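You operate a simulated robot arm through the tools that you are given. There is no shell and no other tool. Be economical: measure what you need, move in short steps, check, and stop when the job is done.

You are at the controls of a simulated two-armed robot. One attempt, no reset.

TASK
On the counter top, fold the hand towel in half, so that it is half as wide.

Only the result counts: the job must be done as asked and must still hold three seconds after the hand-in. Knocking over, shifting, dropping, spilling or breaking anything else fails it. Flat cloth is picked up by pressing the open fingertips on it (5 to 10 N) and closing them slowly along it; thin cloth reads only 2 to 8 mm in the jaws.

THE ROBOT
Two 7-joint arms with two-finger parallel grippers on one trunk, on a base that drives. Base frame: it is fixed to the floor where the robot stands at the start and does not move with it; the origin is under the middle of the robot, x ahead of it, y to its left, z up. Lengths are in m, angles in degrees, forces in N, time in s.
The left shoulder is at the start at [0.07, 0.163, 1.17], the right one opposite. Places, roughly: counter top [0.6, 0.7, 0.9]. Payload 3.43 kg a hand.
Tool frame (each hand has its own): the origin (TCP) lies between the finger pads and is the grasp point; the fingertips stand 0.034 m ahead of it; z points along the fingers, y is the line along which they close. Largest opening 0.128 m; finger width 0.024, thickness 0.012; the body of the gripper, 0.048 by 0.13 m, starts 0.096 m behind the TCP.
Orientation is told as [roll, pitch, yaw] about the base's x, y, z axes, in that order, counted from this pose: with the fingers straight down and closing along the base's y, the tool's x points along the base's -x, its y along +y and its z along -z.

THE INTERFACE
- The arms move only by the tool arm_command. It takes "left_motion", "right_motion" or both (then of equal length, played together; a hand with none holds still); each is a list of rows, each an object (a shift or turn left out is 0, a gripper value left out holds the last) with "dr": the turn, a rotation vector about the tool's x, y, z in degrees, a list of three; "travel": the shift along the tool's x, y, z in m, a list of three; "claw": the opening, from 0 (shut) to 1 (fully open). In form: [{"dr": [wx, wy, wz], "travel": [x, y, z], "claw": claw}, ...]. A call has 1 to 8 rows; each row shifts and turns the commanded pose from where the row before left it, along the tool's axes as they then stand. Each row takes 0.2 s and may step no farther than 0.05 m and 8.6 degrees from the row before; otherwise, or with a gripper value out of range, the whole call is refused. A pose out of reach is approached as far as the arm can. The call stops where the force on the tool passes 40 N (or 10 N more than at its start, if that is more) or the arm is blocked; 0.2 s more then pass. The fingers move at their own pace (about 0.153 m/s each) and stop on an object; they squeeze with about 42 N. The grip force told is the motor's: it shows also when the fingers shut on nothing. Time passes only in rows, and 0.2 s behind the last, so rows that do not move let the fingers close. It gives the time, the measured TCP pose, the force on the tool (base axes), the opening and the grip force at its end, in the units of the frame above (readings bear some noise).
- Cameras (640 x 400 px; columns grow to the right, rows downward): "scene" is now at [0.13, -0.0057, 1.3796]; the picture's right is [-0.09, -1.00, 0.00], its down [-0.73, 0.06, -0.68] and it looks along [0.68, -0.06, -0.73] (base axes); focal length 214 px, centre (320, 200). "left" rides on the left gripper at [0.076, 0.011, -0.16] in its tool frame; the picture's right is [-0.15, 0.99, 0.00], its down [-0.88, -0.13, -0.46] and it looks along [-0.45, -0.07, 0.89] (tool axes); focal length 234 px, centre (320, 200). "right" rides on the right gripper at [0.076, -0.011, -0.16] in its tool frame; the picture's right is [0.15, 0.99, 0.00], its down [-0.88, 0.13, -0.46] and it looks along [-0.45, 0.07, 0.89] (tool axes); focal length 234 px, centre (320, 200). There is no depth. A picture from a camera that has moved, and an enlarged one, comes with that camera's place and axes in the base frame and with its lens.
- grab_frame(camera): a new picture of that camera. The clock stands still meanwhile.
- raise_lower(by): slides the trunk up (or, below 0, down) by that many m; the arms and the scene camera ride with it, the base frame stays. It gives what a move gives, with no picture.
- base_move(legs): drives the robot by 1 to 6 legs, each [ahead, left, turn to the left] in m, m and degrees, along the robot's own axes; the way and the turn of a leg run together, so that a leg with both is an arc; at most 1.5 m and 180 degrees a leg. The arms and the cameras ride along, it lands a little off, and it stops where it bumps. It gives what a move gives.
- aim_head(pan, tilt): turns the head with the scene camera to pan (to the left, within 86 degrees either way) and tilt (down, from -29 to 69), counted from straight ahead of the robot. It gives what a move gives.
- enlarge(camera, box): a new picture of the part [left, top, right, bottom] of that camera's present view, enlarged. The clock stands still meanwhile.
- sign_off(): hands the job in; it is judged then, once.

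Work in short steps. Places have to be worked out from the pictures, the camera data and where the tool is seen: move nearer, look again, correct. Check each grasp and each placing, and mend what went wrong. You have 120 turns and 108 pictures in all, those below and enlarged ones among them. Open the grippers and draw the arms clear of the work before you hand the job in, unless the task says otherwise; then end with one line.

The tools are called after "Request:" as name(argument=value, ...) on one line, values as JSON. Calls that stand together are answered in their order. arm_command: Moves the arms, as the interface text tells. Its arguments: {"type":"object","properties":{"left_motion":{"type":"array"},"right_motion":{"type":"array"}},"required":[]} The other tools are called the same way: raise_lower (by) slides the trunk up or down; base_move (legs) drives the base; aim_head (pan, tilt) turns the head that bears the scene camera; grab_frame (camera) takes a picture; enlarge (camera, box) takes an enlarged picture of a part of a camera's view; sign_off () hands the job in.

At the start:

```text
clock: 0.0
left_tool_pos: [0.5051, 0.2501, 1.1073]
left_ee_rot: [-0.1, 0.0, 0.0]
left_force: [0.2, 0.6, 0.4]
left_width: 0.1279
left_grip_force: 0.0
right_tool_pos: [0.5608, -0.2175, 1.0934]
right_ee_rot: [0.1, 0.0, 0.0]
right_force: [0.4, 0.6, 0.6]
right_width: 0.1279
right_grip_force: 0.1
trunk travel left (down, up): [-0.65, 0.29]
robot x, y, heading: [-0.0012, 0.0002, -0.1]
head pan, tilt: [-4.9, 47.2]
```

scene: 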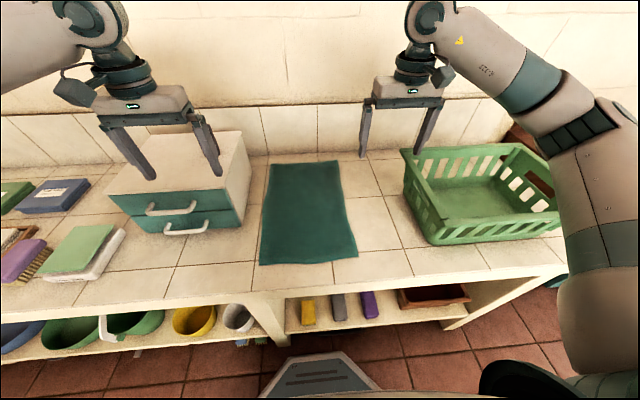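
right: 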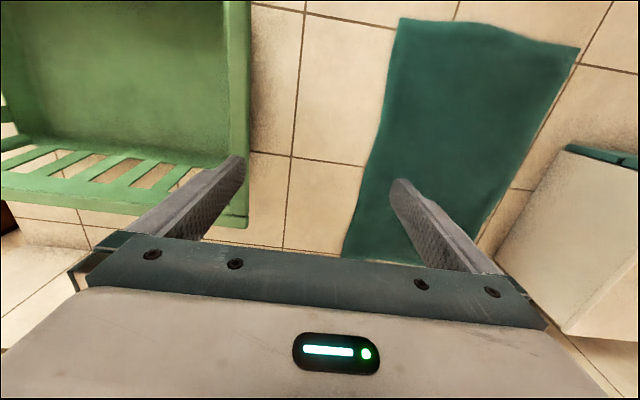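
left: 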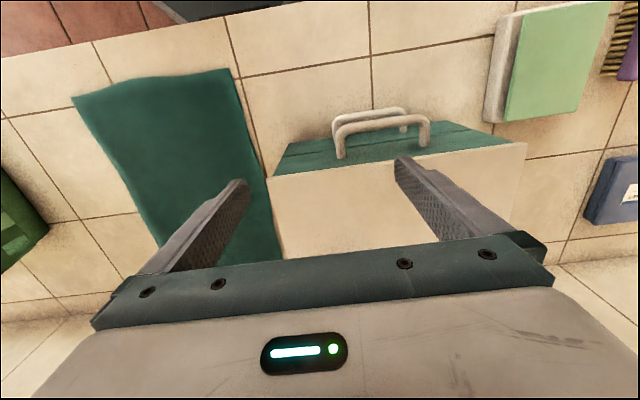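

The towel spans about x 0.42–0.89, y −0.15–0.145, with the drawer box close to its left edge. I'll fold the right edge onto the left with the right hand, so I drive the base a little left and ahead to bring the far corner within reach.

Request:
base_move(legs=[[0.0, 0.15, 0], [0.08, 0, 0]])

Request:
aim_head(pan=-12, tilt=45)

Request:
grab_frame(camera="scene")

```text
clock: 2.0
left_tool_pos: [0.5591, 0.3979, 1.1027]
left_ee_rot: [0.0, 0.4, 0.1]
left_force: [1.1, 0.1, 0.1]
left_width: 0.1277
left_grip_force: 0.1
right_tool_pos: [0.6155, -0.0677, 1.09]
right_ee_rot: [0.0, 0.5, 0.1]
right_force: [0.2, 0.4, -1.4]
right_width: 0.1281
right_grip_force: 0.1
trunk travel left (down, up): [-0.65, 0.29]
robot x, y, heading: [0.0493, 0.1457, -0.0]
head pan, tilt: [-4.9, 47.2]
stopped in leg 2: the robot was blocked; the commanded pose is now the measured one
```

```text
clock: 2.7
left_tool_pos: [0.5535, 0.3968, 1.1076]
left_ee_rot: [0.0, -0.1, 0.0]
left_force: [0.1, 0.2, 0.5]
left_width: 0.1281
left_grip_force: 0.0
right_tool_pos: [0.6098, -0.0694, 1.0943]
right_ee_rot: [0.1, 0.0, 0.1]
right_force: [0.3, 0.0, 0.2]
right_width: 0.1276
right_grip_force: 0.0
trunk travel left (down, up): [-0.65, 0.29]
robot x, y, heading: [0.0473, 0.146, 0.2]
head pan, tilt: [-12.0, 45.0]
```

```text
104 pictures are left
camera scene: at [0.178, 0.1314, 1.3828], right [-0.21, -0.98, 0.0], down [-0.69, 0.15, -0.71], along [0.69, -0.15, -0.71], focal length 214 px, centre (320, 200)
```

scene: 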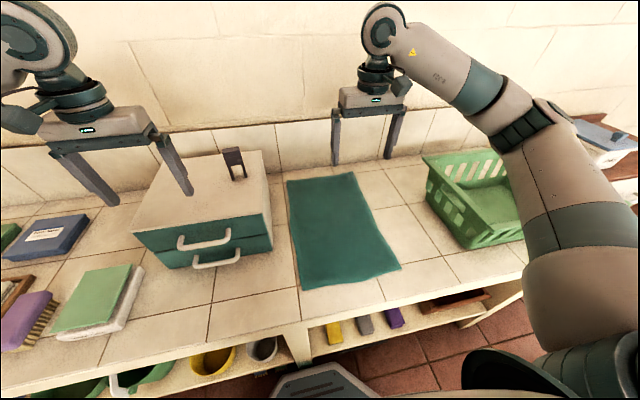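

The base stopped at x≈0.05, which is just enough reach. I turn the right hand to yaw +90, so it closes along x and stays narrow beside the box.

Request:
arm_command(right_motion=[{"dr": [0, 0, -8.5]}, {"dr": [0, 0, -8.5]}, {"dr": [0, 0, -8.5]}, {"dr": [0, 0, -8.5]}, {"dr": [0, 0, -8.5]}, {"dr": [0, 0, -8.5]}, {"dr": [0, 0, -8.5]}, {"dr": [0, 0, -8.5]}])

Request:
arm_command(right_motion=[{"dr": [0, 0, -8.5]}, {"dr": [0, 0, -8.5]}, {"dr": [0, 0, -5]}, {"claw": 0.5}])

```text
clock: 4.5
left_tool_pos: [0.5518, 0.3989, 1.1067]
left_ee_rot: [0.0, 0.1, 0.1]
left_force: [0.5, -0.2, -0.2]
left_width: 0.1283
left_grip_force: 0.1
right_tool_pos: [0.5805, -0.0491, 1.0923]
right_ee_rot: [0.0, 0.1, 68.0]
right_force: [0.3, 0.7, -0.4]
right_width: 0.128
right_grip_force: 0.1
right hand out of reach, approached as far as the arm can: row 8
trunk travel left (down, up): [-0.65, 0.29]
robot x, y, heading: [0.0474, 0.1486, 0.1]
head pan, tilt: [-12.0, 45.0]
```

```text
clock: 5.5
left_tool_pos: [0.5541, 0.3979, 1.1074]
left_ee_rot: [0.0, 0.0, 0.2]
left_force: [0.4, 0.6, -1.3]
left_width: 0.1281
left_grip_force: 0.0
right_tool_pos: [0.4901, 0.0057, 1.0895]
right_ee_rot: [-0.1, 0.0, 89.9]
right_force: [-0.2, -0.7, -0.2]
right_width: 0.0639
right_grip_force: 0.1
right hand out of reach, approached as far as the arm can: row 1, 2, 3
trunk travel left (down, up): [-0.65, 0.29]
robot x, y, heading: [0.0489, 0.1429, 0.2]
head pan, tilt: [-12.0, 45.0]
```

Yaw 90 runs into a joint limit at this reach. I turn back to about yaw 45, which still clears the box, then read the pose.

Request:
arm_command(right_motion=[{"dr": [0, 0, 8.5]}, {"dr": [0, 0, 8.5]}, {"dr": [0, 0, 8.5]}, {"dr": [0, 0, 8.5]}, {"dr": [0, 0, 8.5]}, {"dr": [0, 0, 2.5]}, {}])

```text
clock: 7.1
left_tool_pos: [0.5534, 0.3979, 1.1068]
left_ee_rot: [0.0, 0.1, 0.1]
left_force: [-0.1, 0.8, -0.3]
left_width: 0.1278
left_grip_force: 0.1
right_tool_pos: [0.4911, 0.0069, 1.0903]
right_ee_rot: [0.0, 0.0, 44.9]
right_force: [-0.3, 0.0, 0.3]
right_width: 0.0639
right_grip_force: 0.1
trunk travel left (down, up): [-0.65, 0.29]
robot x, y, heading: [0.0461, 0.1461, 0.3]
head pan, tilt: [-12.0, 45.0]
```

Now I move over the far-right corner at about (0.85, −0.145) while lowering somewhat.

Request:
arm_command(right_motion=[{"travel": [-0.0183, -0.0451, 0.01]}, {"travel": [-0.0183, -0.0451, 0.01]}, {"travel": [-0.0183, -0.0451, 0.01]}, {"travel": [-0.0183, -0.0451, 0.01]}, {"travel": [-0.0183, -0.0451, 0.01]}, {"travel": [-0.0183, -0.0451, 0.01]}, {"travel": [-0.0183, -0.0451, 0.01]}, {"travel": [-0.0183, -0.0451, 0.01]}])

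Request:
grab_frame(camera="right")

Request:
grab_frame(camera="scene")

```text
clock: 8.9
left_tool_pos: [0.5534, 0.3966, 1.1066]
left_ee_rot: [-0.1, 0.2, 0.1]
left_force: [0.3, -0.5, -1.5]
left_width: 0.1277
left_grip_force: 0.0
right_tool_pos: [0.7029, -0.0861, 1.0429]
right_ee_rot: [0.0, 0.0, 45.1]
right_force: [-0.5, -0.1, 0.0]
right_width: 0.064
right_grip_force: 0.2
right hand out of reach, approached as far as the arm can: row 5, 6, 7, 8
trunk travel left (down, up): [-0.65, 0.29]
robot x, y, heading: [0.0523, 0.1484, 0.2]
head pan, tilt: [-12.0, 45.0]
```

```text
103 pictures are left
camera right: at [0.6556, -0.1482, 1.2026], right [-0.8, 0.59, 0.0], down [0.53, 0.72, 0.46], along [0.27, 0.37, -0.89], focal length 234 px, centre (320, 200)
```

right: 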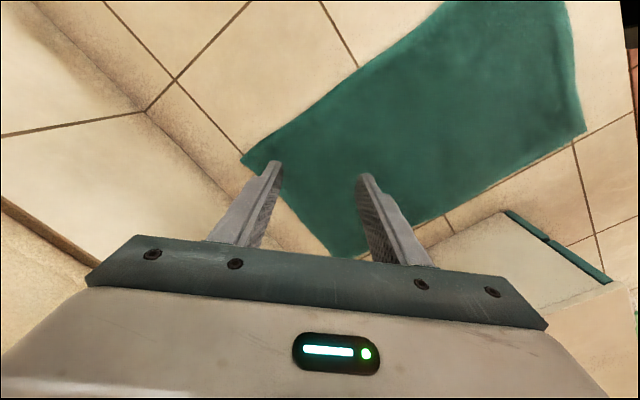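

```text
102 pictures are left
camera scene: at [0.1789, 0.1316, 1.3827], right [-0.21, -0.98, 0.0], down [-0.69, 0.15, -0.71], along [0.69, -0.15, -0.71], focal length 214 px, centre (320, 200)
```

scene: 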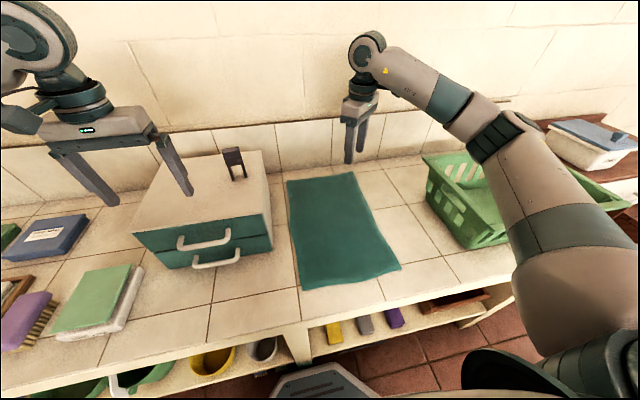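

The arm isn't stretched, so the yaw itself is limiting. I turn back to yaw 0 and then go to the far corner.

Request:
arm_command(right_motion=[{"dr": [0, 0, 8.5]}, {"dr": [0, 0, 8.5]}, {"dr": [0, 0, 8.5]}, {"dr": [0, 0, 8.5]}, {"dr": [0, 0, 8.5]}, {"dr": [0, 0, 2.5]}, {}])

Request:
arm_command(right_motion=[{"travel": [-0.03, -0.01, 0.01]}, {"travel": [-0.03, -0.01, 0.01]}, {"travel": [-0.03, -0.01, 0.01]}, {"travel": [-0.03, -0.01, 0.01]}])

```text
clock: 10.5
left_tool_pos: [0.553, 0.398, 1.1071]
left_ee_rot: [-0.1, 0.0, 0.0]
left_force: [0.3, 1.0, 0.0]
left_width: 0.1282
left_grip_force: 0.1
right_tool_pos: [0.7031, -0.0848, 1.045]
right_ee_rot: [-0.1, 0.1, 0.0]
right_force: [-0.4, -0.4, -0.3]
right_width: 0.0642
right_grip_force: 0.1
trunk travel left (down, up): [-0.65, 0.29]
robot x, y, heading: [0.0498, 0.1451, -0.0]
head pan, tilt: [-12.0, 45.0]
```

```text
clock: 11.5
left_tool_pos: [0.5541, 0.3974, 1.106]
left_ee_rot: [0.0, 0.3, 0.1]
left_force: [0.4, 0.2, 0.1]
left_width: 0.1279
left_grip_force: 0.1
right_tool_pos: [0.8213, -0.1222, 1.0025]
right_ee_rot: [-0.1, 0.0, 0.1]
right_force: [0.2, -0.1, 0.1]
right_width: 0.0639
right_grip_force: 0.1
trunk travel left (down, up): [-0.65, 0.29]
robot x, y, heading: [0.0455, 0.1463, 0.2]
head pan, tilt: [-12.0, 45.0]
```

Yaw 0 reaches it. I look from the hand and the scene to place the corner.

Request:
grab_frame(camera="right")

Request:
enlarge(camera="scene", box=[240, 110, 440, 235])

```text
101 pictures are left
camera right: at [0.7446, -0.1343, 1.1625], right [-0.15, 0.99, 0.0], down [0.88, 0.13, 0.45], along [0.45, 0.07, -0.89], focal length 234 px, centre (320, 200)
```

right: 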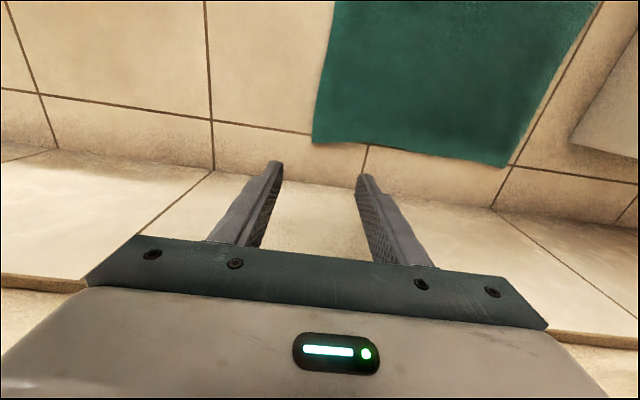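

```text
3.20 times, centred on (340, 172) of scene
camera zoom: at [0.1803, 0.132, 1.3825], right [-0.21, -0.98, 0.0], down [-0.69, 0.15, -0.71], along [0.69, -0.15, -0.71], focal length 686 px, centre (256, 288)
```

zoom: 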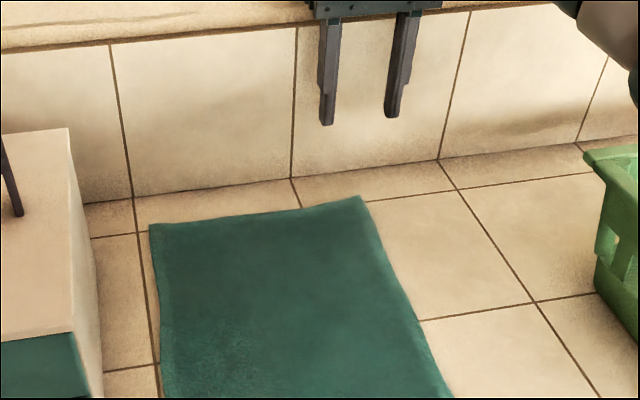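

The two views agree only if the surface is near z≈0.845, which puts the far-right corner at about (0.82, −0.135). I lower to tip height ≈0.875 over (0.80, −0.115) and look again.

Request:
arm_command(right_motion=[{"travel": [0.01, 0.004, 0.03], "claw": 0.38}, {"travel": [0.01, 0.003, 0.03]}, {"travel": [0, 0, 0.033]}, {}])

Request:
grab_frame(camera="right")

Request:
enlarge(camera="scene", box=[240, 110, 440, 235])

```text
clock: 12.5
left_tool_pos: [0.5537, 0.397, 1.1077]
left_ee_rot: [0.1, 0.1, 0.1]
left_force: [-0.2, 1.2, -0.7]
left_width: 0.1277
left_grip_force: 0.1
right_tool_pos: [0.7994, -0.117, 0.9105]
right_ee_rot: [0.0, 0.0, 0.2]
right_force: [0.2, 0.1, -0.1]
right_width: 0.0485
right_grip_force: 0.2
trunk travel left (down, up): [-0.65, 0.29]
robot x, y, heading: [0.0496, 0.1452, 0.2]
head pan, tilt: [-12.0, 45.0]
```

```text
99 pictures are left
camera right: at [0.7226, -0.1284, 1.0696], right [-0.15, 0.99, 0.0], down [0.88, 0.13, 0.46], along [0.45, 0.07, -0.89], focal length 234 px, centre (320, 200)
```

right: 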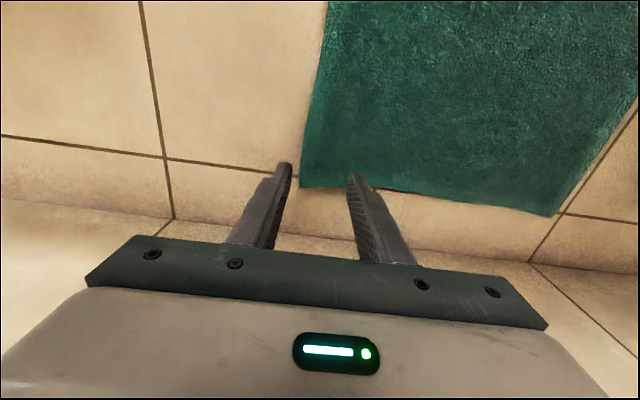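

```text
3.20 times, centred on (340, 172) of scene
camera zoom: at [0.1788, 0.1317, 1.3827], right [-0.21, -0.98, 0.0], down [-0.69, 0.15, -0.71], along [0.69, -0.15, -0.71], focal length 686 px, centre (256, 288)
```

zoom: 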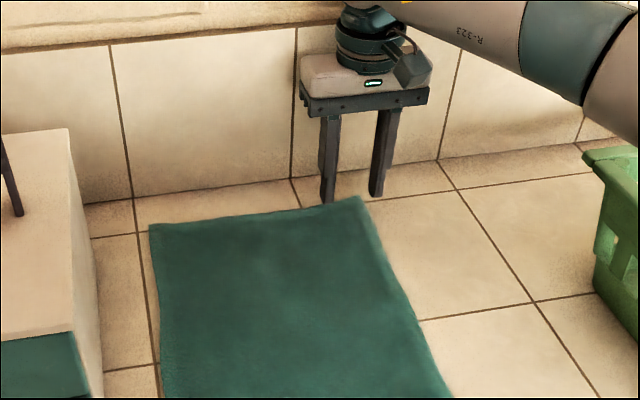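

Corner is at about (0.825, −0.134). I shift slightly inward, narrow the jaws and descend stepwise for contact.

Request:
arm_command(right_motion=[{"travel": [0.005, 0.009, 0.01], "claw": 0.3}, {"travel": [0, 0, 0.008]}, {"travel": [0, 0, 0.006]}, {}])

```text
clock: 13.4
left_tool_pos: [0.5515, 0.3965, 1.1083]
left_ee_rot: [0.0, 0.0, 0.0]
left_force: [0.1, -0.6, -1.1]
left_width: 0.1279
left_grip_force: 0.0
right_tool_pos: [0.7975, -0.1067, 0.8963]
right_ee_rot: [0.2, -0.8, -0.1]
right_force: [-5.3, -1.0, 21.8]
right_width: 0.038
right_grip_force: 0.0
trunk travel left (down, up): [-0.65, 0.29]
robot x, y, heading: [0.0497, 0.1465, -0.2]
head pan, tilt: [-12.0, 45.0]
stopped in row 4 (right hand): the force on the tool passed its limit (the readings are from after the stop); the commanded pose is now the measured one
```

There is contact at tip z≈0.862, higher than I expected. I check what is touching.

Request:
grab_frame(camera="right")

Request:
grab_frame(camera="scene")

```text
97 pictures are left
camera right: at [0.7181, -0.1203, 1.0547], right [-0.15, 0.99, 0.0], down [0.87, 0.13, 0.47], along [0.46, 0.07, -0.88], focal length 234 px, centre (320, 200)
```

right: 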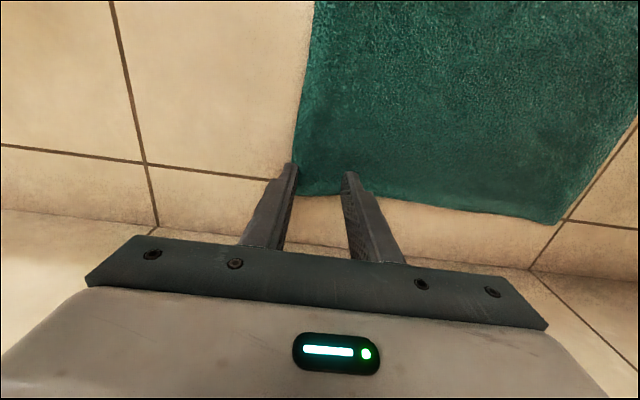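

```text
96 pictures are left
camera scene: at [0.1772, 0.132, 1.3828], right [-0.21, -0.98, 0.0], down [-0.69, 0.15, -0.71], along [0.69, -0.15, -0.71], focal length 214 px, centre (320, 200)
```

scene: 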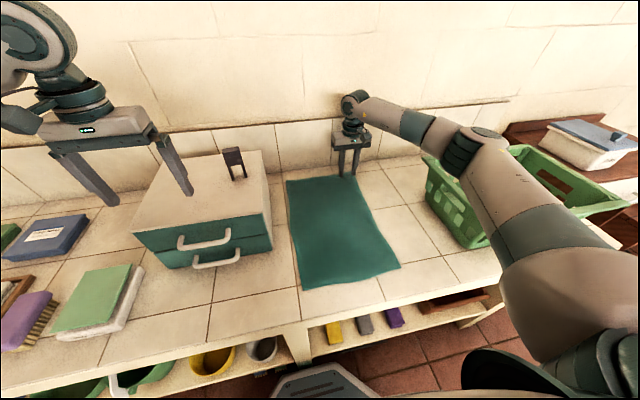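

The scene and hand views are consistent with a surface at z≈0.862, so the fingertips really are on the counter with the outer finger just off the edge. I lift slightly, shift inward, and re-press lightly.

Request:
arm_command(right_motion=[{"travel": [0, 0, -0.008]}, {"travel": [0.012, 0.014, 0]}, {}, {"travel": [0, 0, 0.008]}, {}])

Request:
grab_frame(camera="right")

```text
clock: 14.6
left_tool_pos: [0.5527, 0.3975, 1.1079]
left_ee_rot: [0.0, 0.2, 0.2]
left_force: [-0.3, 0.0, -0.1]
left_width: 0.128
left_grip_force: 0.1
right_tool_pos: [0.7848, -0.095, 0.898]
right_ee_rot: [0.1, -0.9, 0.0]
right_force: [3.6, -2.8, 25.0]
right_width: 0.0381
right_grip_force: 0.0
trunk travel left (down, up): [-0.65, 0.29]
robot x, y, heading: [0.0484, 0.1454, 0.3]
head pan, tilt: [-12.0, 45.0]
```

```text
95 pictures are left
camera right: at [0.7057, -0.1071, 1.0545], right [-0.14, 0.99, 0.0], down [0.87, 0.13, 0.47], along [0.46, 0.07, -0.88], focal length 234 px, centre (320, 200)
```

right: 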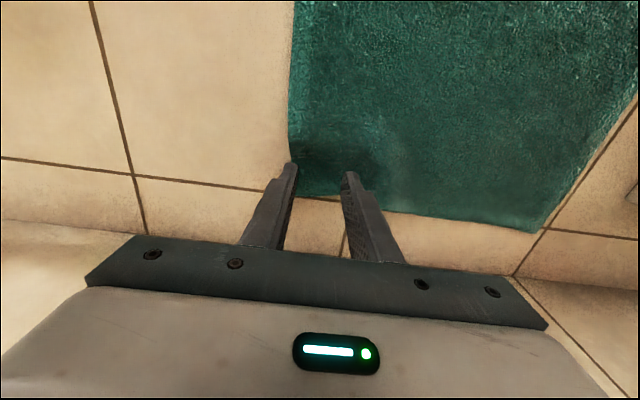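

Force is 25 N, so I ease off about 6 mm to reach 8–10 N and then close slowly.

Request:
arm_command(right_motion=[{"travel": [0, 0, -0.006]}, {}])

```text
clock: 15.2
left_tool_pos: [0.5537, 0.3965, 1.1077]
left_ee_rot: [0.0, 0.1, 0.1]
left_force: [0.7, -0.2, -0.6]
left_width: 0.1279
left_grip_force: 0.0
right_tool_pos: [0.7857, -0.0939, 0.8971]
right_ee_rot: [0.1, -0.4, 0.1]
right_force: [0.0, -0.8, 8.3]
right_width: 0.0383
right_grip_force: 0.1
trunk travel left (down, up): [-0.65, 0.29]
robot x, y, heading: [0.0487, 0.1492, 0.1]
head pan, tilt: [-12.0, 45.0]
```

8.3 N is in the right range, so I close slowly.

Request:
arm_command(right_motion=[{"claw": 0.26}, {"claw": 0.22}, {"claw": 0.18}, {"claw": 0.14}, {"claw": 0.1}, {"claw": 0.05}, {"claw": 0.0}, {}])

Request:
grab_frame(camera="right")

```text
clock: 17.0
left_tool_pos: [0.5534, 0.397, 1.1069]
left_ee_rot: [0.1, 0.1, 0.1]
left_force: [0.6, -0.4, -0.1]
left_width: 0.1279
left_grip_force: 0.0
right_tool_pos: [0.788, -0.0943, 0.8987]
right_ee_rot: [0.2, -0.4, 0.0]
right_force: [0.6, 1.1, 2.4]
right_width: 0.0042
right_grip_force: 38.7
trunk travel left (down, up): [-0.65, 0.29]
robot x, y, heading: [0.0519, 0.1469, 0.2]
head pan, tilt: [-12.0, 45.0]
```

```text
94 pictures are left
camera right: at [0.7069, -0.1067, 1.0566], right [-0.15, 0.99, 0.0], down [0.88, 0.13, 0.46], along [0.46, 0.07, -0.89], focal length 234 px, centre (320, 200)
```

right: 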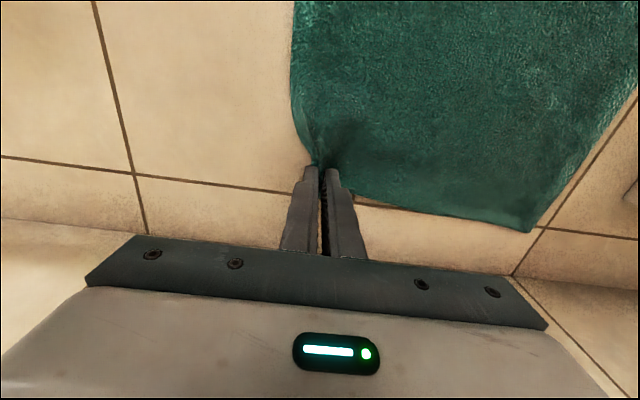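

Cloth is held (4.2 mm). I carry the corner in an arc over to the left side.

Request:
arm_command(right_motion=[{"travel": [0, 0, -0.025]}, {"travel": [0, 0.015, -0.03]}, {"travel": [0, 0.025, -0.025]}, {"travel": [0, 0.03, -0.015]}, {"travel": [0, 0.03, 0]}, {"travel": [0, 0.03, 0.0]}, {"travel": [0, 0.03, 0.02]}, {"travel": [0, 0.02, 0.025]}])

Request:
grab_frame(camera="scene")

Request:
grab_frame(camera="right")

```text
clock: 18.8
left_tool_pos: [0.5536, 0.3988, 1.1061]
left_ee_rot: [0.0, 0.1, 0.0]
left_force: [0.8, 0.6, -0.4]
left_width: 0.128
left_grip_force: 0.0
right_tool_pos: [0.7842, 0.0868, 0.9488]
right_ee_rot: [0.0, -0.4, -0.1]
right_force: [-0.3, 0.3, -0.4]
right_width: 0.0043
right_grip_force: 39.1
trunk travel left (down, up): [-0.65, 0.29]
robot x, y, heading: [0.048, 0.1451, 0.0]
head pan, tilt: [-12.0, 45.0]
```

```text
93 pictures are left
camera scene: at [0.1797, 0.132, 1.3826], right [-0.21, -0.98, 0.0], down [-0.69, 0.15, -0.71], along [0.69, -0.15, -0.71], focal length 214 px, centre (320, 200)
```

scene: 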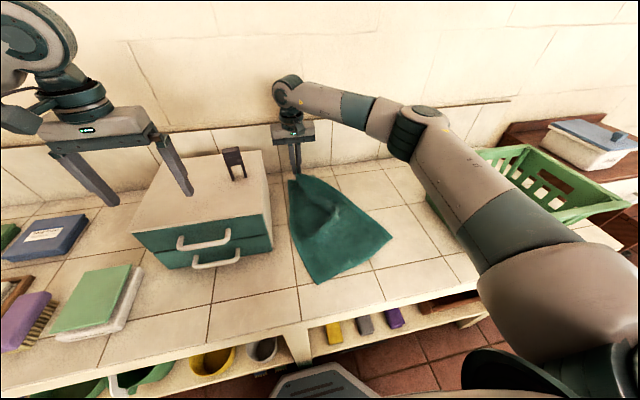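

```text
92 pictures are left
camera right: at [0.7058, 0.0741, 1.1074], right [-0.14, 0.99, 0.0], down [0.88, 0.13, 0.46], along [0.46, 0.07, -0.89], focal length 234 px, centre (320, 200)
```

right: 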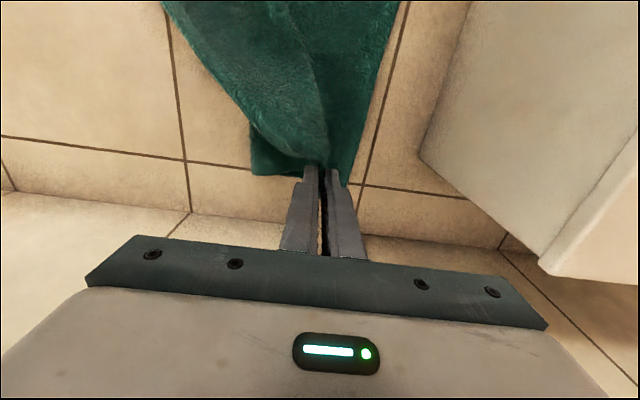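

The far half is swinging over; the far-left corner lies at about (0.81, 0.12). I lower the held corner to y≈0.108 and release it with a small opening.

Request:
arm_command(right_motion=[{"travel": [0, 0.012, 0.015]}, {"travel": [0, 0.01, 0.015]}, {"travel": [0, 0, 0.01]}, {"travel": [0, 0, 0.005]}, {}])

Request:
grab_frame(camera="right")

```text
clock: 20.0
left_tool_pos: [0.5531, 0.3976, 1.1073]
left_ee_rot: [0.0, 0.1, 0.0]
left_force: [0.5, -0.3, -0.8]
left_width: 0.1278
left_grip_force: 0.1
right_tool_pos: [0.785, 0.1074, 0.9041]
right_ee_rot: [0.2, -0.5, -0.2]
right_force: [0.1, 0.5, 3.0]
right_width: 0.0048
right_grip_force: 39.1
trunk travel left (down, up): [-0.65, 0.29]
robot x, y, heading: [0.0488, 0.1473, 0.2]
head pan, tilt: [-12.0, 45.0]
```

```text
91 pictures are left
camera right: at [0.7063, 0.0953, 1.0624], right [-0.15, 0.99, 0.0], down [0.88, 0.13, 0.46], along [0.46, 0.07, -0.89], focal length 234 px, centre (320, 200)
```

right: 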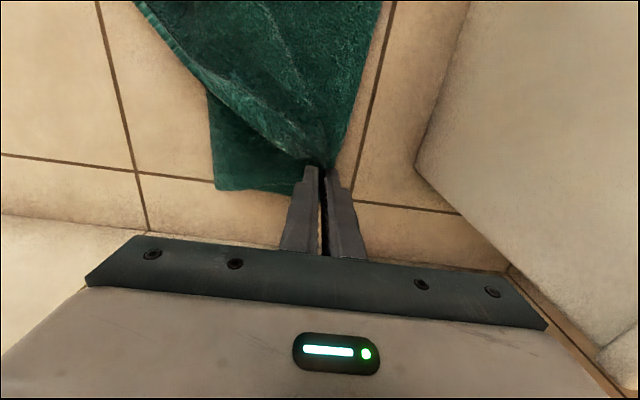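

Light contact with the corner stacked near its mate. I open a little and rise straight up.

Request:
arm_command(right_motion=[{"claw": 0.1}, {"claw": 0.2}, {"claw": 0.25}, {"travel": [0, 0, -0.01]}, {"travel": [0, 0, -0.03]}, {"travel": [0, -0.01, -0.04]}, {"travel": [0, -0.03, -0.04]}, {"travel": [0.03, -0.04, 0]}])

Request:
grab_frame(camera="scene")

Request:
grab_frame(camera="right")

```text
clock: 21.8
left_tool_pos: [0.5535, 0.3952, 1.1078]
left_ee_rot: [0.2, 0.0, 0.1]
left_force: [0.6, -0.7, 0.3]
left_width: 0.128
left_grip_force: 0.0
right_tool_pos: [0.7535, 0.0253, 1.0226]
right_ee_rot: [0.3, -0.6, -0.1]
right_force: [0.0, -0.3, 0.3]
right_width: 0.032
right_grip_force: 0.0
trunk travel left (down, up): [-0.65, 0.29]
robot x, y, heading: [0.0517, 0.1454, 0.1]
head pan, tilt: [-12.0, 45.0]
```

```text
90 pictures are left
camera scene: at [0.1782, 0.1278, 1.3827], right [-0.21, -0.98, 0.0], down [-0.69, 0.15, -0.71], along [0.69, -0.14, -0.71], focal length 214 px, centre (320, 200)
```

scene: 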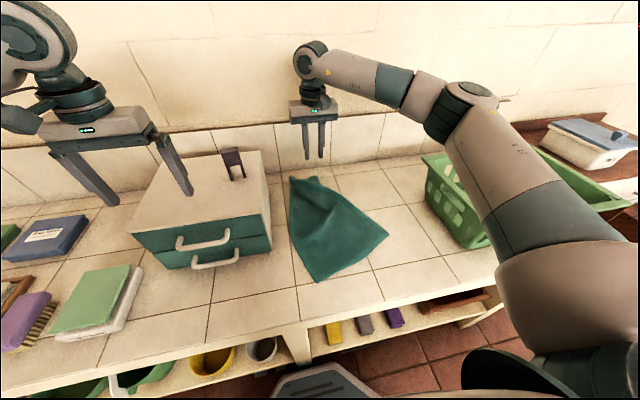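

```text
89 pictures are left
camera right: at [0.6754, 0.013, 1.1808], right [-0.15, 0.99, 0.0], down [0.88, 0.13, 0.46], along [0.46, 0.07, -0.89], focal length 234 px, centre (320, 200)
```

right: 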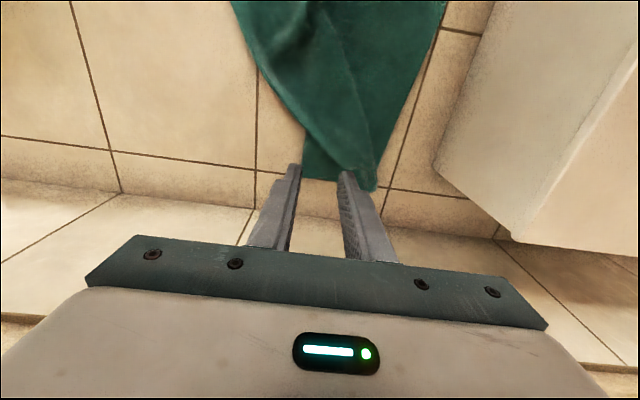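

The far corner lies folded. The near-right corner is now at about (0.49, −0.138) and the near-left at about (0.41, 0.086). I move the right hand over the near-right corner.

Request:
arm_command(right_motion=[{"travel": [0.033, -0.0175, 0.0]}, {"travel": [0.033, -0.0175, 0.0115]}, {"travel": [0.033, -0.0175, 0.0115]}, {"travel": [0.033, -0.0175, 0.0115]}, {"travel": [0.033, -0.0175, 0.0115]}, {"travel": [0.033, -0.0175, 0.0115]}, {"travel": [0.033, -0.0175, 0.0115]}, {"travel": [0.033, -0.0175, 0.0115], "dr": [0, 0.6, 0]}])

Request:
grab_frame(camera="right")

Request:
grab_frame(camera="scene")

```text
clock: 23.6
left_tool_pos: [0.5525, 0.3968, 1.1072]
left_ee_rot: [0.1, 0.0, 0.2]
left_force: [-0.2, 0.5, -0.2]
left_width: 0.1282
left_grip_force: 0.1
right_tool_pos: [0.4891, -0.1134, 0.9434]
right_ee_rot: [0.1, 0.0, 0.1]
right_force: [-0.1, -0.6, -0.5]
right_width: 0.032
right_grip_force: 0.1
trunk travel left (down, up): [-0.65, 0.29]
robot x, y, heading: [0.0482, 0.1526, 0.1]
head pan, tilt: [-12.0, 45.0]
```

```text
88 pictures are left
camera right: at [0.4119, -0.1268, 1.1019], right [-0.15, 0.99, 0.0], down [0.88, 0.13, 0.46], along [0.45, 0.07, -0.89], focal length 234 px, centre (320, 200)
```

right: 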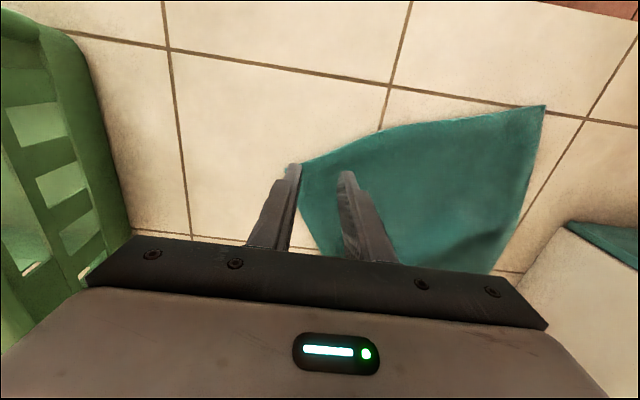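

```text
87 pictures are left
camera scene: at [0.1779, 0.1303, 1.3828], right [-0.21, -0.98, 0.0], down [-0.69, 0.15, -0.71], along [0.69, -0.15, -0.71], focal length 214 px, centre (320, 200)
```

scene: 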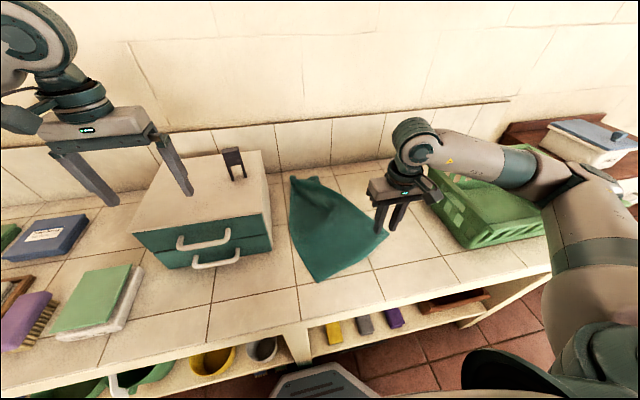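

The forearm passes over the basket, so I zoom in there before descending.

Request:
enlarge(camera="scene", box=[360, 100, 640, 275])

```text
2.29 times, centred on (500, 188) of scene
camera zoom: at [0.1779, 0.1303, 1.3828], right [-0.21, -0.98, 0.0], down [-0.69, 0.15, -0.71], along [0.69, -0.15, -0.71], focal length 490 px, centre (-91, 229)
```

zoom: 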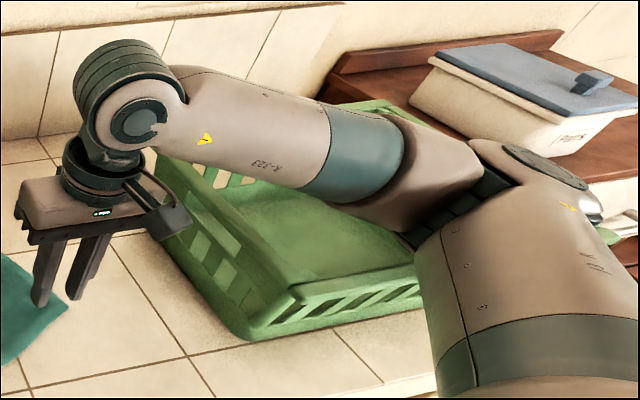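

The basket rim is about z 0.97 and the forearm underside stays above about 1.03, so the descent is safe. I go to (0.505, −0.107), just above the cloth.

Request:
arm_command(right_motion=[{"travel": [-0.008, 0.003, 0.012]}, {"travel": [-0.008, 0.003, 0.012]}, {"travel": [0, 0, 0.01]}, {}])

Request:
grab_frame(camera="right")

Request:
enlarge(camera="scene", box=[360, 100, 640, 275])

```text
clock: 24.6
left_tool_pos: [0.5474, 0.4001, 1.11]
left_ee_rot: [-0.2, -0.2, -0.1]
left_force: [0.3, 0.1, -0.6]
left_width: 0.1281
left_grip_force: 0.0
right_tool_pos: [0.5, -0.1054, 0.9118]
right_ee_rot: [-0.2, -0.5, -0.4]
right_force: [-0.8, 0.8, 0.3]
right_width: 0.0322
right_grip_force: 0.0
trunk travel left (down, up): [-0.65, 0.29]
robot x, y, heading: [0.0477, 0.1443, 0.1]
head pan, tilt: [-12.0, 45.0]
```

```text
85 pictures are left
camera right: at [0.4222, -0.1177, 1.0708], right [-0.14, 0.99, -0.01], down [0.88, 0.13, 0.46], along [0.46, 0.06, -0.89], focal length 234 px, centre (320, 200)
```

right: 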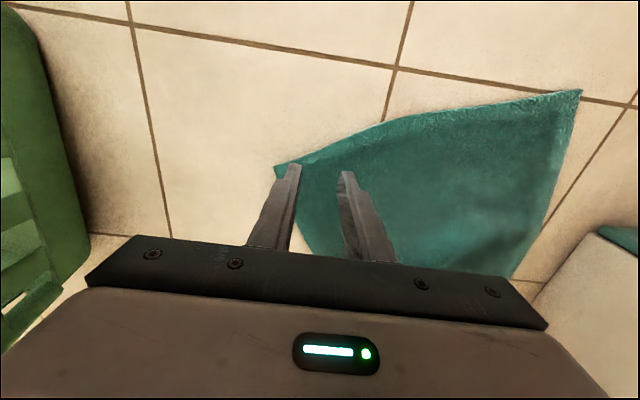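

```text
2.29 times, centred on (500, 188) of scene
camera zoom: at [0.1703, 0.1357, 1.3848], right [-0.21, -0.98, 0.0], down [-0.69, 0.14, -0.71], along [0.7, -0.15, -0.7], focal length 490 px, centre (-91, 229)
```

zoom: 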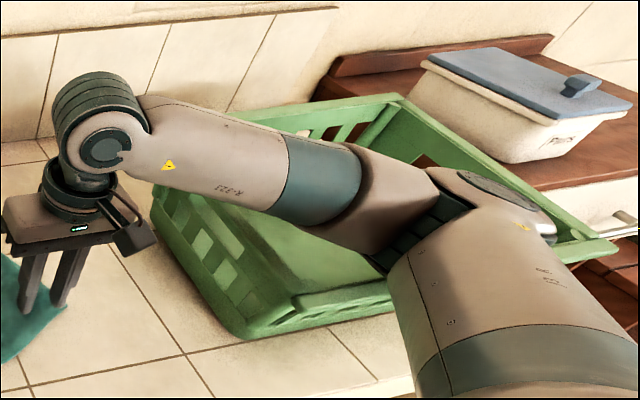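

The readings suggest the body shifted a few mm, possibly from arm contact. I wait and read again.

Request:
arm_command(right_motion=[{}, {}])

Request:
grab_frame(camera="scene")

```text
clock: 25.2
left_tool_pos: [0.546, 0.4013, 1.109]
left_ee_rot: [-0.2, -0.3, 0.0]
left_force: [0.1, 0.9, -0.4]
left_width: 0.128
left_grip_force: 0.2
right_tool_pos: [0.501, -0.1062, 0.9124]
right_ee_rot: [-0.3, -0.5, -0.4]
right_force: [0.4, 0.3, 0.0]
right_width: 0.0319
right_grip_force: 0.0
trunk travel left (down, up): [-0.65, 0.29]
robot x, y, heading: [0.0512, 0.1442, 0.1]
head pan, tilt: [-12.0, 45.0]
```

```text
83 pictures are left
camera scene: at [0.1696, 0.1369, 1.384], right [-0.21, -0.98, 0.0], down [-0.69, 0.14, -0.71], along [0.7, -0.15, -0.7], focal length 214 px, centre (320, 200)
```

scene: 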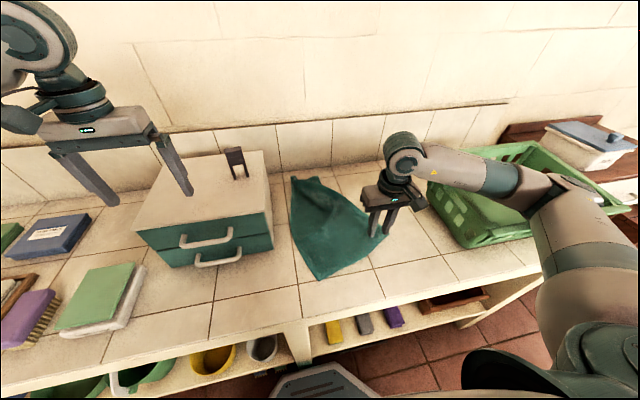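

The body is being pushed, so the right arm's elbow is touching something, perhaps the counter or the basket. I back the hand up at once.

Request:
arm_command(right_motion=[{"travel": [0, 0, -0.02]}, {"travel": [0, 0, -0.02]}, {"travel": [0, 0, -0.03]}, {}])

Request:
grab_frame(camera="scene")

```text
clock: 26.2
left_tool_pos: [0.5529, 0.3963, 1.1072]
left_ee_rot: [0.0, 0.1, 0.1]
left_force: [0.5, 0.0, -0.6]
left_width: 0.128
left_grip_force: 0.1
right_tool_pos: [0.5064, -0.108, 0.9751]
right_ee_rot: [0.1, 0.2, -0.1]
right_force: [-0.4, 0.3, -0.1]
right_width: 0.032
right_grip_force: 0.1
trunk travel left (down, up): [-0.65, 0.29]
robot x, y, heading: [0.0416, 0.1441, 0.0]
head pan, tilt: [-12.0, 45.0]
```

```text
82 pictures are left
camera scene: at [0.1791, 0.1312, 1.3824], right [-0.21, -0.98, 0.0], down [-0.69, 0.15, -0.71], along [0.69, -0.15, -0.71], focal length 214 px, centre (320, 200)
```

scene: 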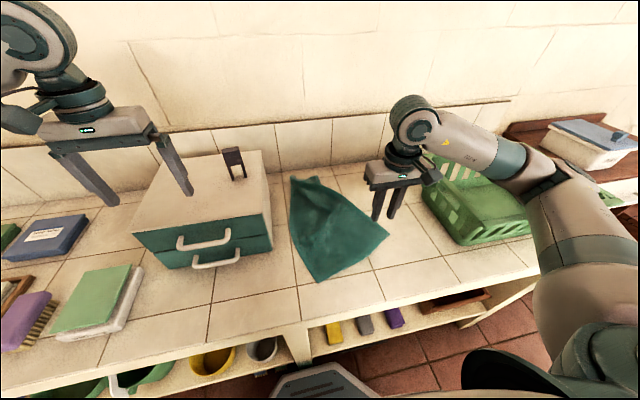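

The body sprang back. I check that the basket hasn't moved against the earlier zoom.

Request:
enlarge(camera="scene", box=[360, 100, 640, 275])

```text
2.29 times, centred on (500, 188) of scene
camera zoom: at [0.1791, 0.1312, 1.3824], right [-0.21, -0.98, 0.0], down [-0.69, 0.15, -0.71], along [0.69, -0.15, -0.71], focal length 490 px, centre (-91, 229)
```

zoom: 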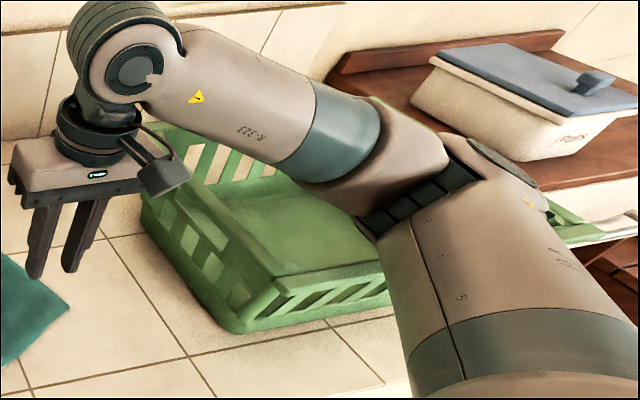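

The arm pressed the basket rim and nudged the basket about 1 cm; I'll assess that later. To keep the elbow clear, I raise the trunk and back the base off, which is fine for the near corner.

Request:
raise_lower(by=0.15)

Request:
base_move(legs=[[-0.17, 0, 0]])

Request:
grab_frame(camera="scene")

```text
clock: 28.0
left_tool_pos: [0.554, 0.397, 1.2562]
left_ee_rot: [0.0, 0.0, 0.1]
left_force: [-0.9, 0.0, -0.5]
left_width: 0.1279
left_grip_force: 0.1
right_tool_pos: [0.5071, -0.1084, 1.1263]
right_ee_rot: [0.1, 0.1, -0.1]
right_force: [-0.5, 0.1, -0.7]
right_width: 0.0319
right_grip_force: 0.3
trunk travel left (down, up): [-0.8, 0.14]
robot x, y, heading: [0.0491, 0.148, 0.0]
head pan, tilt: [-12.0, 45.0]
```

```text
clock: 29.4
left_tool_pos: [0.39, 0.3953, 1.2545]
left_ee_rot: [-0.1, 0.3, -0.2]
left_force: [0.2, 0.0, -0.5]
left_width: 0.1278
left_grip_force: 0.1
right_tool_pos: [0.3393, -0.1091, 1.1253]
right_ee_rot: [0.1, 0.3, -0.4]
right_force: [0.1, 0.0, -1.0]
right_width: 0.032
right_grip_force: 0.3
trunk travel left (down, up): [-0.8, 0.14]
robot x, y, heading: [-0.1222, 0.1473, -0.4]
head pan, tilt: [-12.0, 45.0]
```

```text
80 pictures are left
camera scene: at [0.0135, 0.1309, 1.5323], right [-0.21, -0.98, 0.0], down [-0.69, 0.15, -0.71], along [0.69, -0.15, -0.71], focal length 214 px, centre (320, 200)
```

scene: 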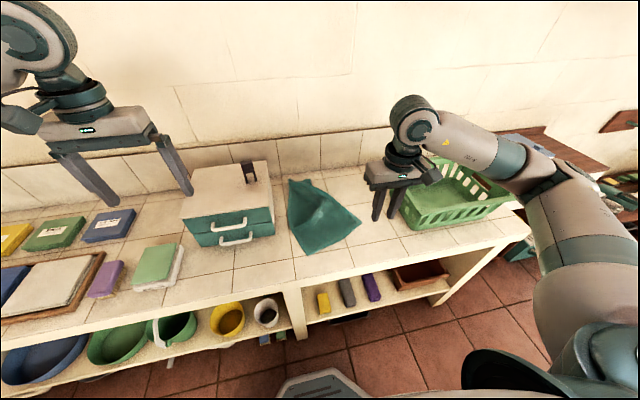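

Now I bring the right hand over the near-right corner again, from above.

Request:
arm_command(right_motion=[{"travel": [-0.036, 0, 0.01]}, {"travel": [-0.034, 0, 0.03]}, {"travel": [-0.033, 0, 0.035]}, {"travel": [-0.033, 0, 0.04]}, {"travel": [-0.03, 0, 0.035]}, {}])

Request:
grab_frame(camera="right")

Request:
grab_frame(camera="scene")

```text
refused: row 4 steps farther than a row can; nothing moved
```

```text
79 pictures are left
camera right: at [0.2617, -0.1218, 1.2846], right [-0.14, 0.99, 0.0], down [0.88, 0.12, 0.45], along [0.45, 0.07, -0.89], focal length 234 px, centre (320, 200)
```

right: 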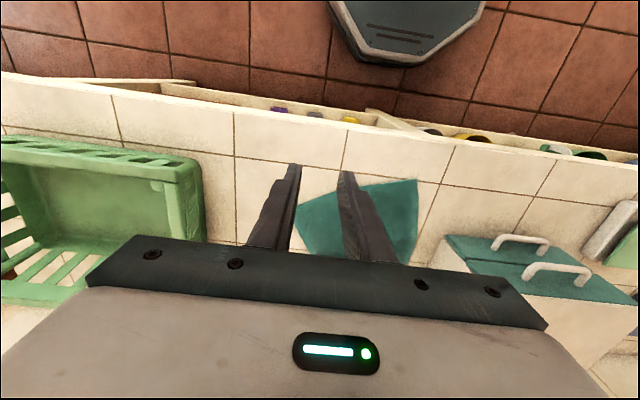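

```text
78 pictures are left
camera scene: at [0.0135, 0.1309, 1.5323], right [-0.21, -0.98, 0.0], down [-0.69, 0.15, -0.71], along [0.69, -0.15, -0.71], focal length 214 px, centre (320, 200)
```

scene: 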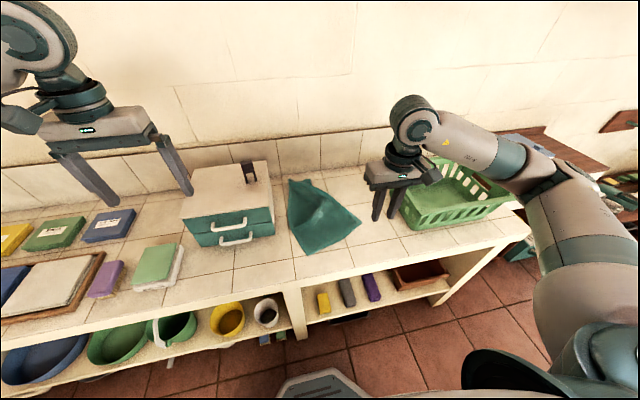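

One row was too long, so I resend with shorter steps.

Request:
arm_command(right_motion=[{"travel": [-0.036, 0, 0.01]}, {"travel": [-0.034, 0, 0.025]}, {"travel": [-0.033, 0, 0.03]}, {"travel": [-0.033, 0, 0.03]}, {"travel": [-0.03, 0, 0.03]}, {"travel": [0, 0, 0.025]}, {}])

Request:
grab_frame(camera="right")

Request:
grab_frame(camera="scene")

```text
clock: 31.1
left_tool_pos: [0.3872, 0.3963, 1.2567]
left_ee_rot: [0.0, 0.1, -0.3]
left_force: [-0.7, 1.0, -0.4]
left_width: 0.1279
left_grip_force: 0.1
right_tool_pos: [0.5028, -0.1092, 0.9779]
right_ee_rot: [0.0, 0.1, -0.5]
right_force: [0.0, 0.6, -0.4]
right_width: 0.0322
right_grip_force: 0.1
trunk travel left (down, up): [-0.8, 0.14]
robot x, y, heading: [-0.1227, 0.1501, -0.4]
head pan, tilt: [-12.0, 45.0]
```

```text
77 pictures are left
camera right: at [0.4254, -0.1221, 1.1364], right [-0.14, 0.99, 0.0], down [0.88, 0.12, 0.45], along [0.45, 0.07, -0.89], focal length 234 px, centre (320, 200)
```

right: 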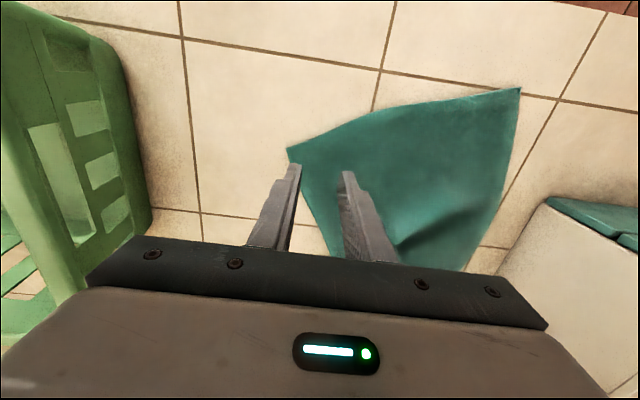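

```text
76 pictures are left
camera scene: at [0.0109, 0.131, 1.5326], right [-0.21, -0.98, 0.0], down [-0.69, 0.15, -0.71], along [0.69, -0.15, -0.71], focal length 214 px, centre (320, 200)
```

scene: 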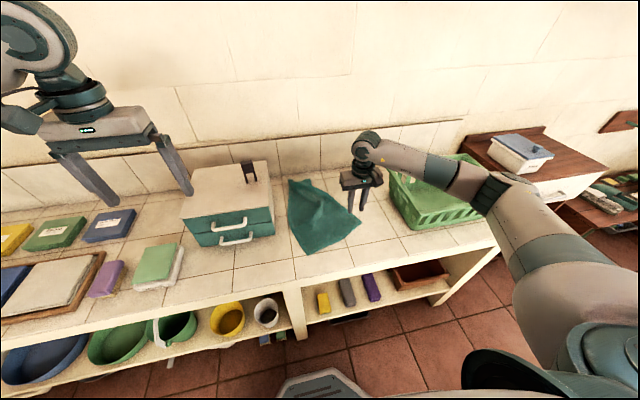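

The corner is at about (0.503, −0.147), and the elbow now sits in front of the basket with better clearance. I descend to (0.515, −0.115) near the cloth.

Request:
arm_command(right_motion=[{"travel": [-0.006, -0.003, 0.03]}, {"travel": [-0.006, -0.003, 0.025]}, {"travel": [0, 0, 0.012]}, {}])

Request:
grab_frame(camera="right")

Request:
enlarge(camera="scene", box=[280, 120, 560, 295])

```text
clock: 32.0
left_tool_pos: [0.3871, 0.3953, 1.2569]
left_ee_rot: [0.0, 0.2, -0.2]
left_force: [-0.3, 0.1, 0.4]
left_width: 0.128
left_grip_force: 0.0
right_tool_pos: [0.5165, -0.1173, 0.9095]
right_ee_rot: [0.1, 0.1, -0.4]
right_force: [0.8, -1.0, -0.4]
right_width: 0.0322
right_grip_force: 0.0
trunk travel left (down, up): [-0.8, 0.14]
robot x, y, heading: [-0.1165, 0.1477, -0.2]
head pan, tilt: [-12.0, 45.0]
```

```text
75 pictures are left
camera right: at [0.4374, -0.1281, 1.0694], right [-0.14, 0.99, 0.0], down [0.88, 0.12, 0.45], along [0.45, 0.07, -0.89], focal length 234 px, centre (320, 200)
```

right: 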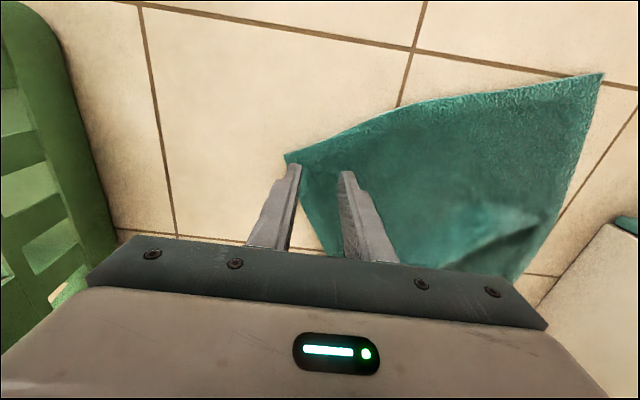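

```text
2.29 times, centred on (420, 208) of scene
camera zoom: at [0.0107, 0.1307, 1.5327], right [-0.21, -0.98, 0.0], down [-0.69, 0.15, -0.71], along [0.69, -0.15, -0.71], focal length 490 px, centre (91, 183)
```

zoom: 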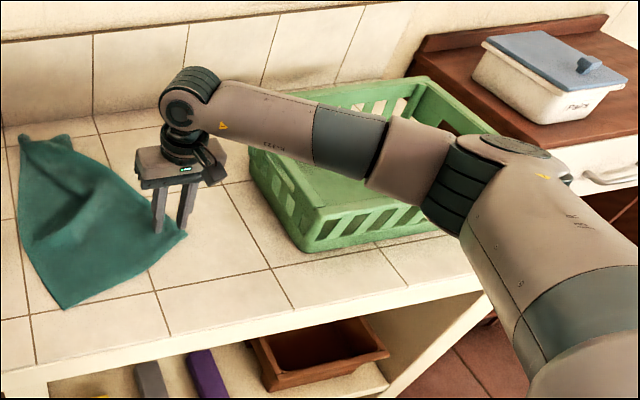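

No push on the body this time. I shift inward slightly and press down in small steps.

Request:
arm_command(right_motion=[{"travel": [0, 0.006, 0.006]}, {"travel": [0, 0, 0.006]}, {}])

```text
clock: 32.9
left_tool_pos: [0.3855, 0.3945, 1.2565]
left_ee_rot: [-0.1, 0.0, -0.2]
left_force: [0.6, -0.4, 0.7]
left_width: 0.1281
left_grip_force: 0.2
right_tool_pos: [0.5148, -0.1094, 0.8991]
right_ee_rot: [0.1, 0.1, -0.4]
right_force: [1.1, 0.5, 4.1]
right_width: 0.0321
right_grip_force: 0.1
trunk travel left (down, up): [-0.8, 0.14]
robot x, y, heading: [-0.1175, 0.1467, -0.5]
head pan, tilt: [-12.0, 45.0]
```

Request:
arm_command(right_motion=[{"travel": [0, 0, 0.002]}, {}])

Request:
grab_frame(camera="right")

```text
clock: 33.5
left_tool_pos: [0.3866, 0.3946, 1.2578]
left_ee_rot: [-0.1, 0.2, -0.3]
left_force: [0.0, 0.2, 0.8]
left_width: 0.1278
left_grip_force: 0.1
right_tool_pos: [0.5151, -0.1102, 0.8966]
right_ee_rot: [0.2, 0.0, -0.4]
right_force: [2.9, -0.6, 12.9]
right_width: 0.0318
right_grip_force: 0.1
trunk travel left (down, up): [-0.8, 0.14]
robot x, y, heading: [-0.1217, 0.1481, -0.4]
head pan, tilt: [-12.0, 45.0]
```

```text
73 pictures are left
camera right: at [0.4371, -0.1212, 1.0561], right [-0.14, 0.99, 0.0], down [0.88, 0.12, 0.46], along [0.45, 0.07, -0.89], focal length 234 px, centre (320, 200)
```

right: 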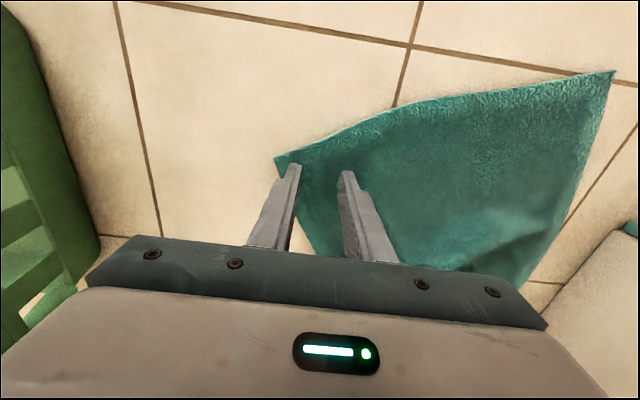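

Both fingertips press on the cloth near the corner with 13 N. I ease 1.5 mm and close slowly.

Request:
arm_command(right_motion=[{"travel": [0, 0, -0.0015], "claw": 0.22}, {"claw": 0.18}, {"claw": 0.14}, {"claw": 0.1}, {"claw": 0.06}, {"claw": 0.03}, {"claw": 0.0}, {}])

Request:
grab_frame(camera="right")

```text
clock: 35.2
left_tool_pos: [0.3855, 0.395, 1.258]
left_ee_rot: [-0.1, 0.0, -0.2]
left_force: [-0.3, 0.1, 1.0]
left_width: 0.1278
left_grip_force: 0.0
right_tool_pos: [0.5139, -0.11, 0.8965]
right_ee_rot: [0.2, 0.2, -0.4]
right_force: [0.1, -0.9, 10.3]
right_width: 0.004
right_grip_force: 38.6
trunk travel left (down, up): [-0.8, 0.14]
robot x, y, heading: [-0.1201, 0.1475, -0.2]
head pan, tilt: [-12.0, 45.0]
```

```text
72 pictures are left
camera right: at [0.4363, -0.1215, 1.0564], right [-0.14, 0.99, 0.0], down [0.88, 0.12, 0.45], along [0.45, 0.07, -0.89], focal length 234 px, centre (320, 200)
```

right: 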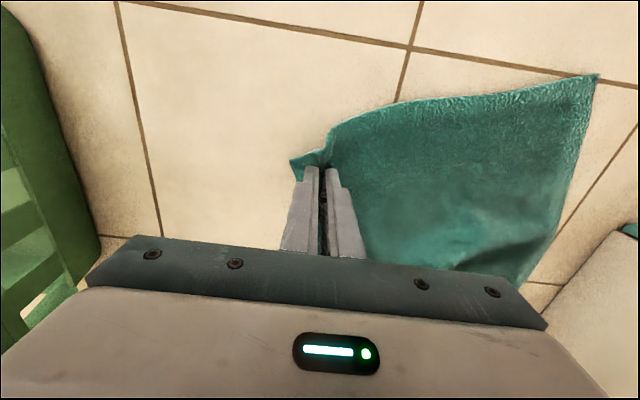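

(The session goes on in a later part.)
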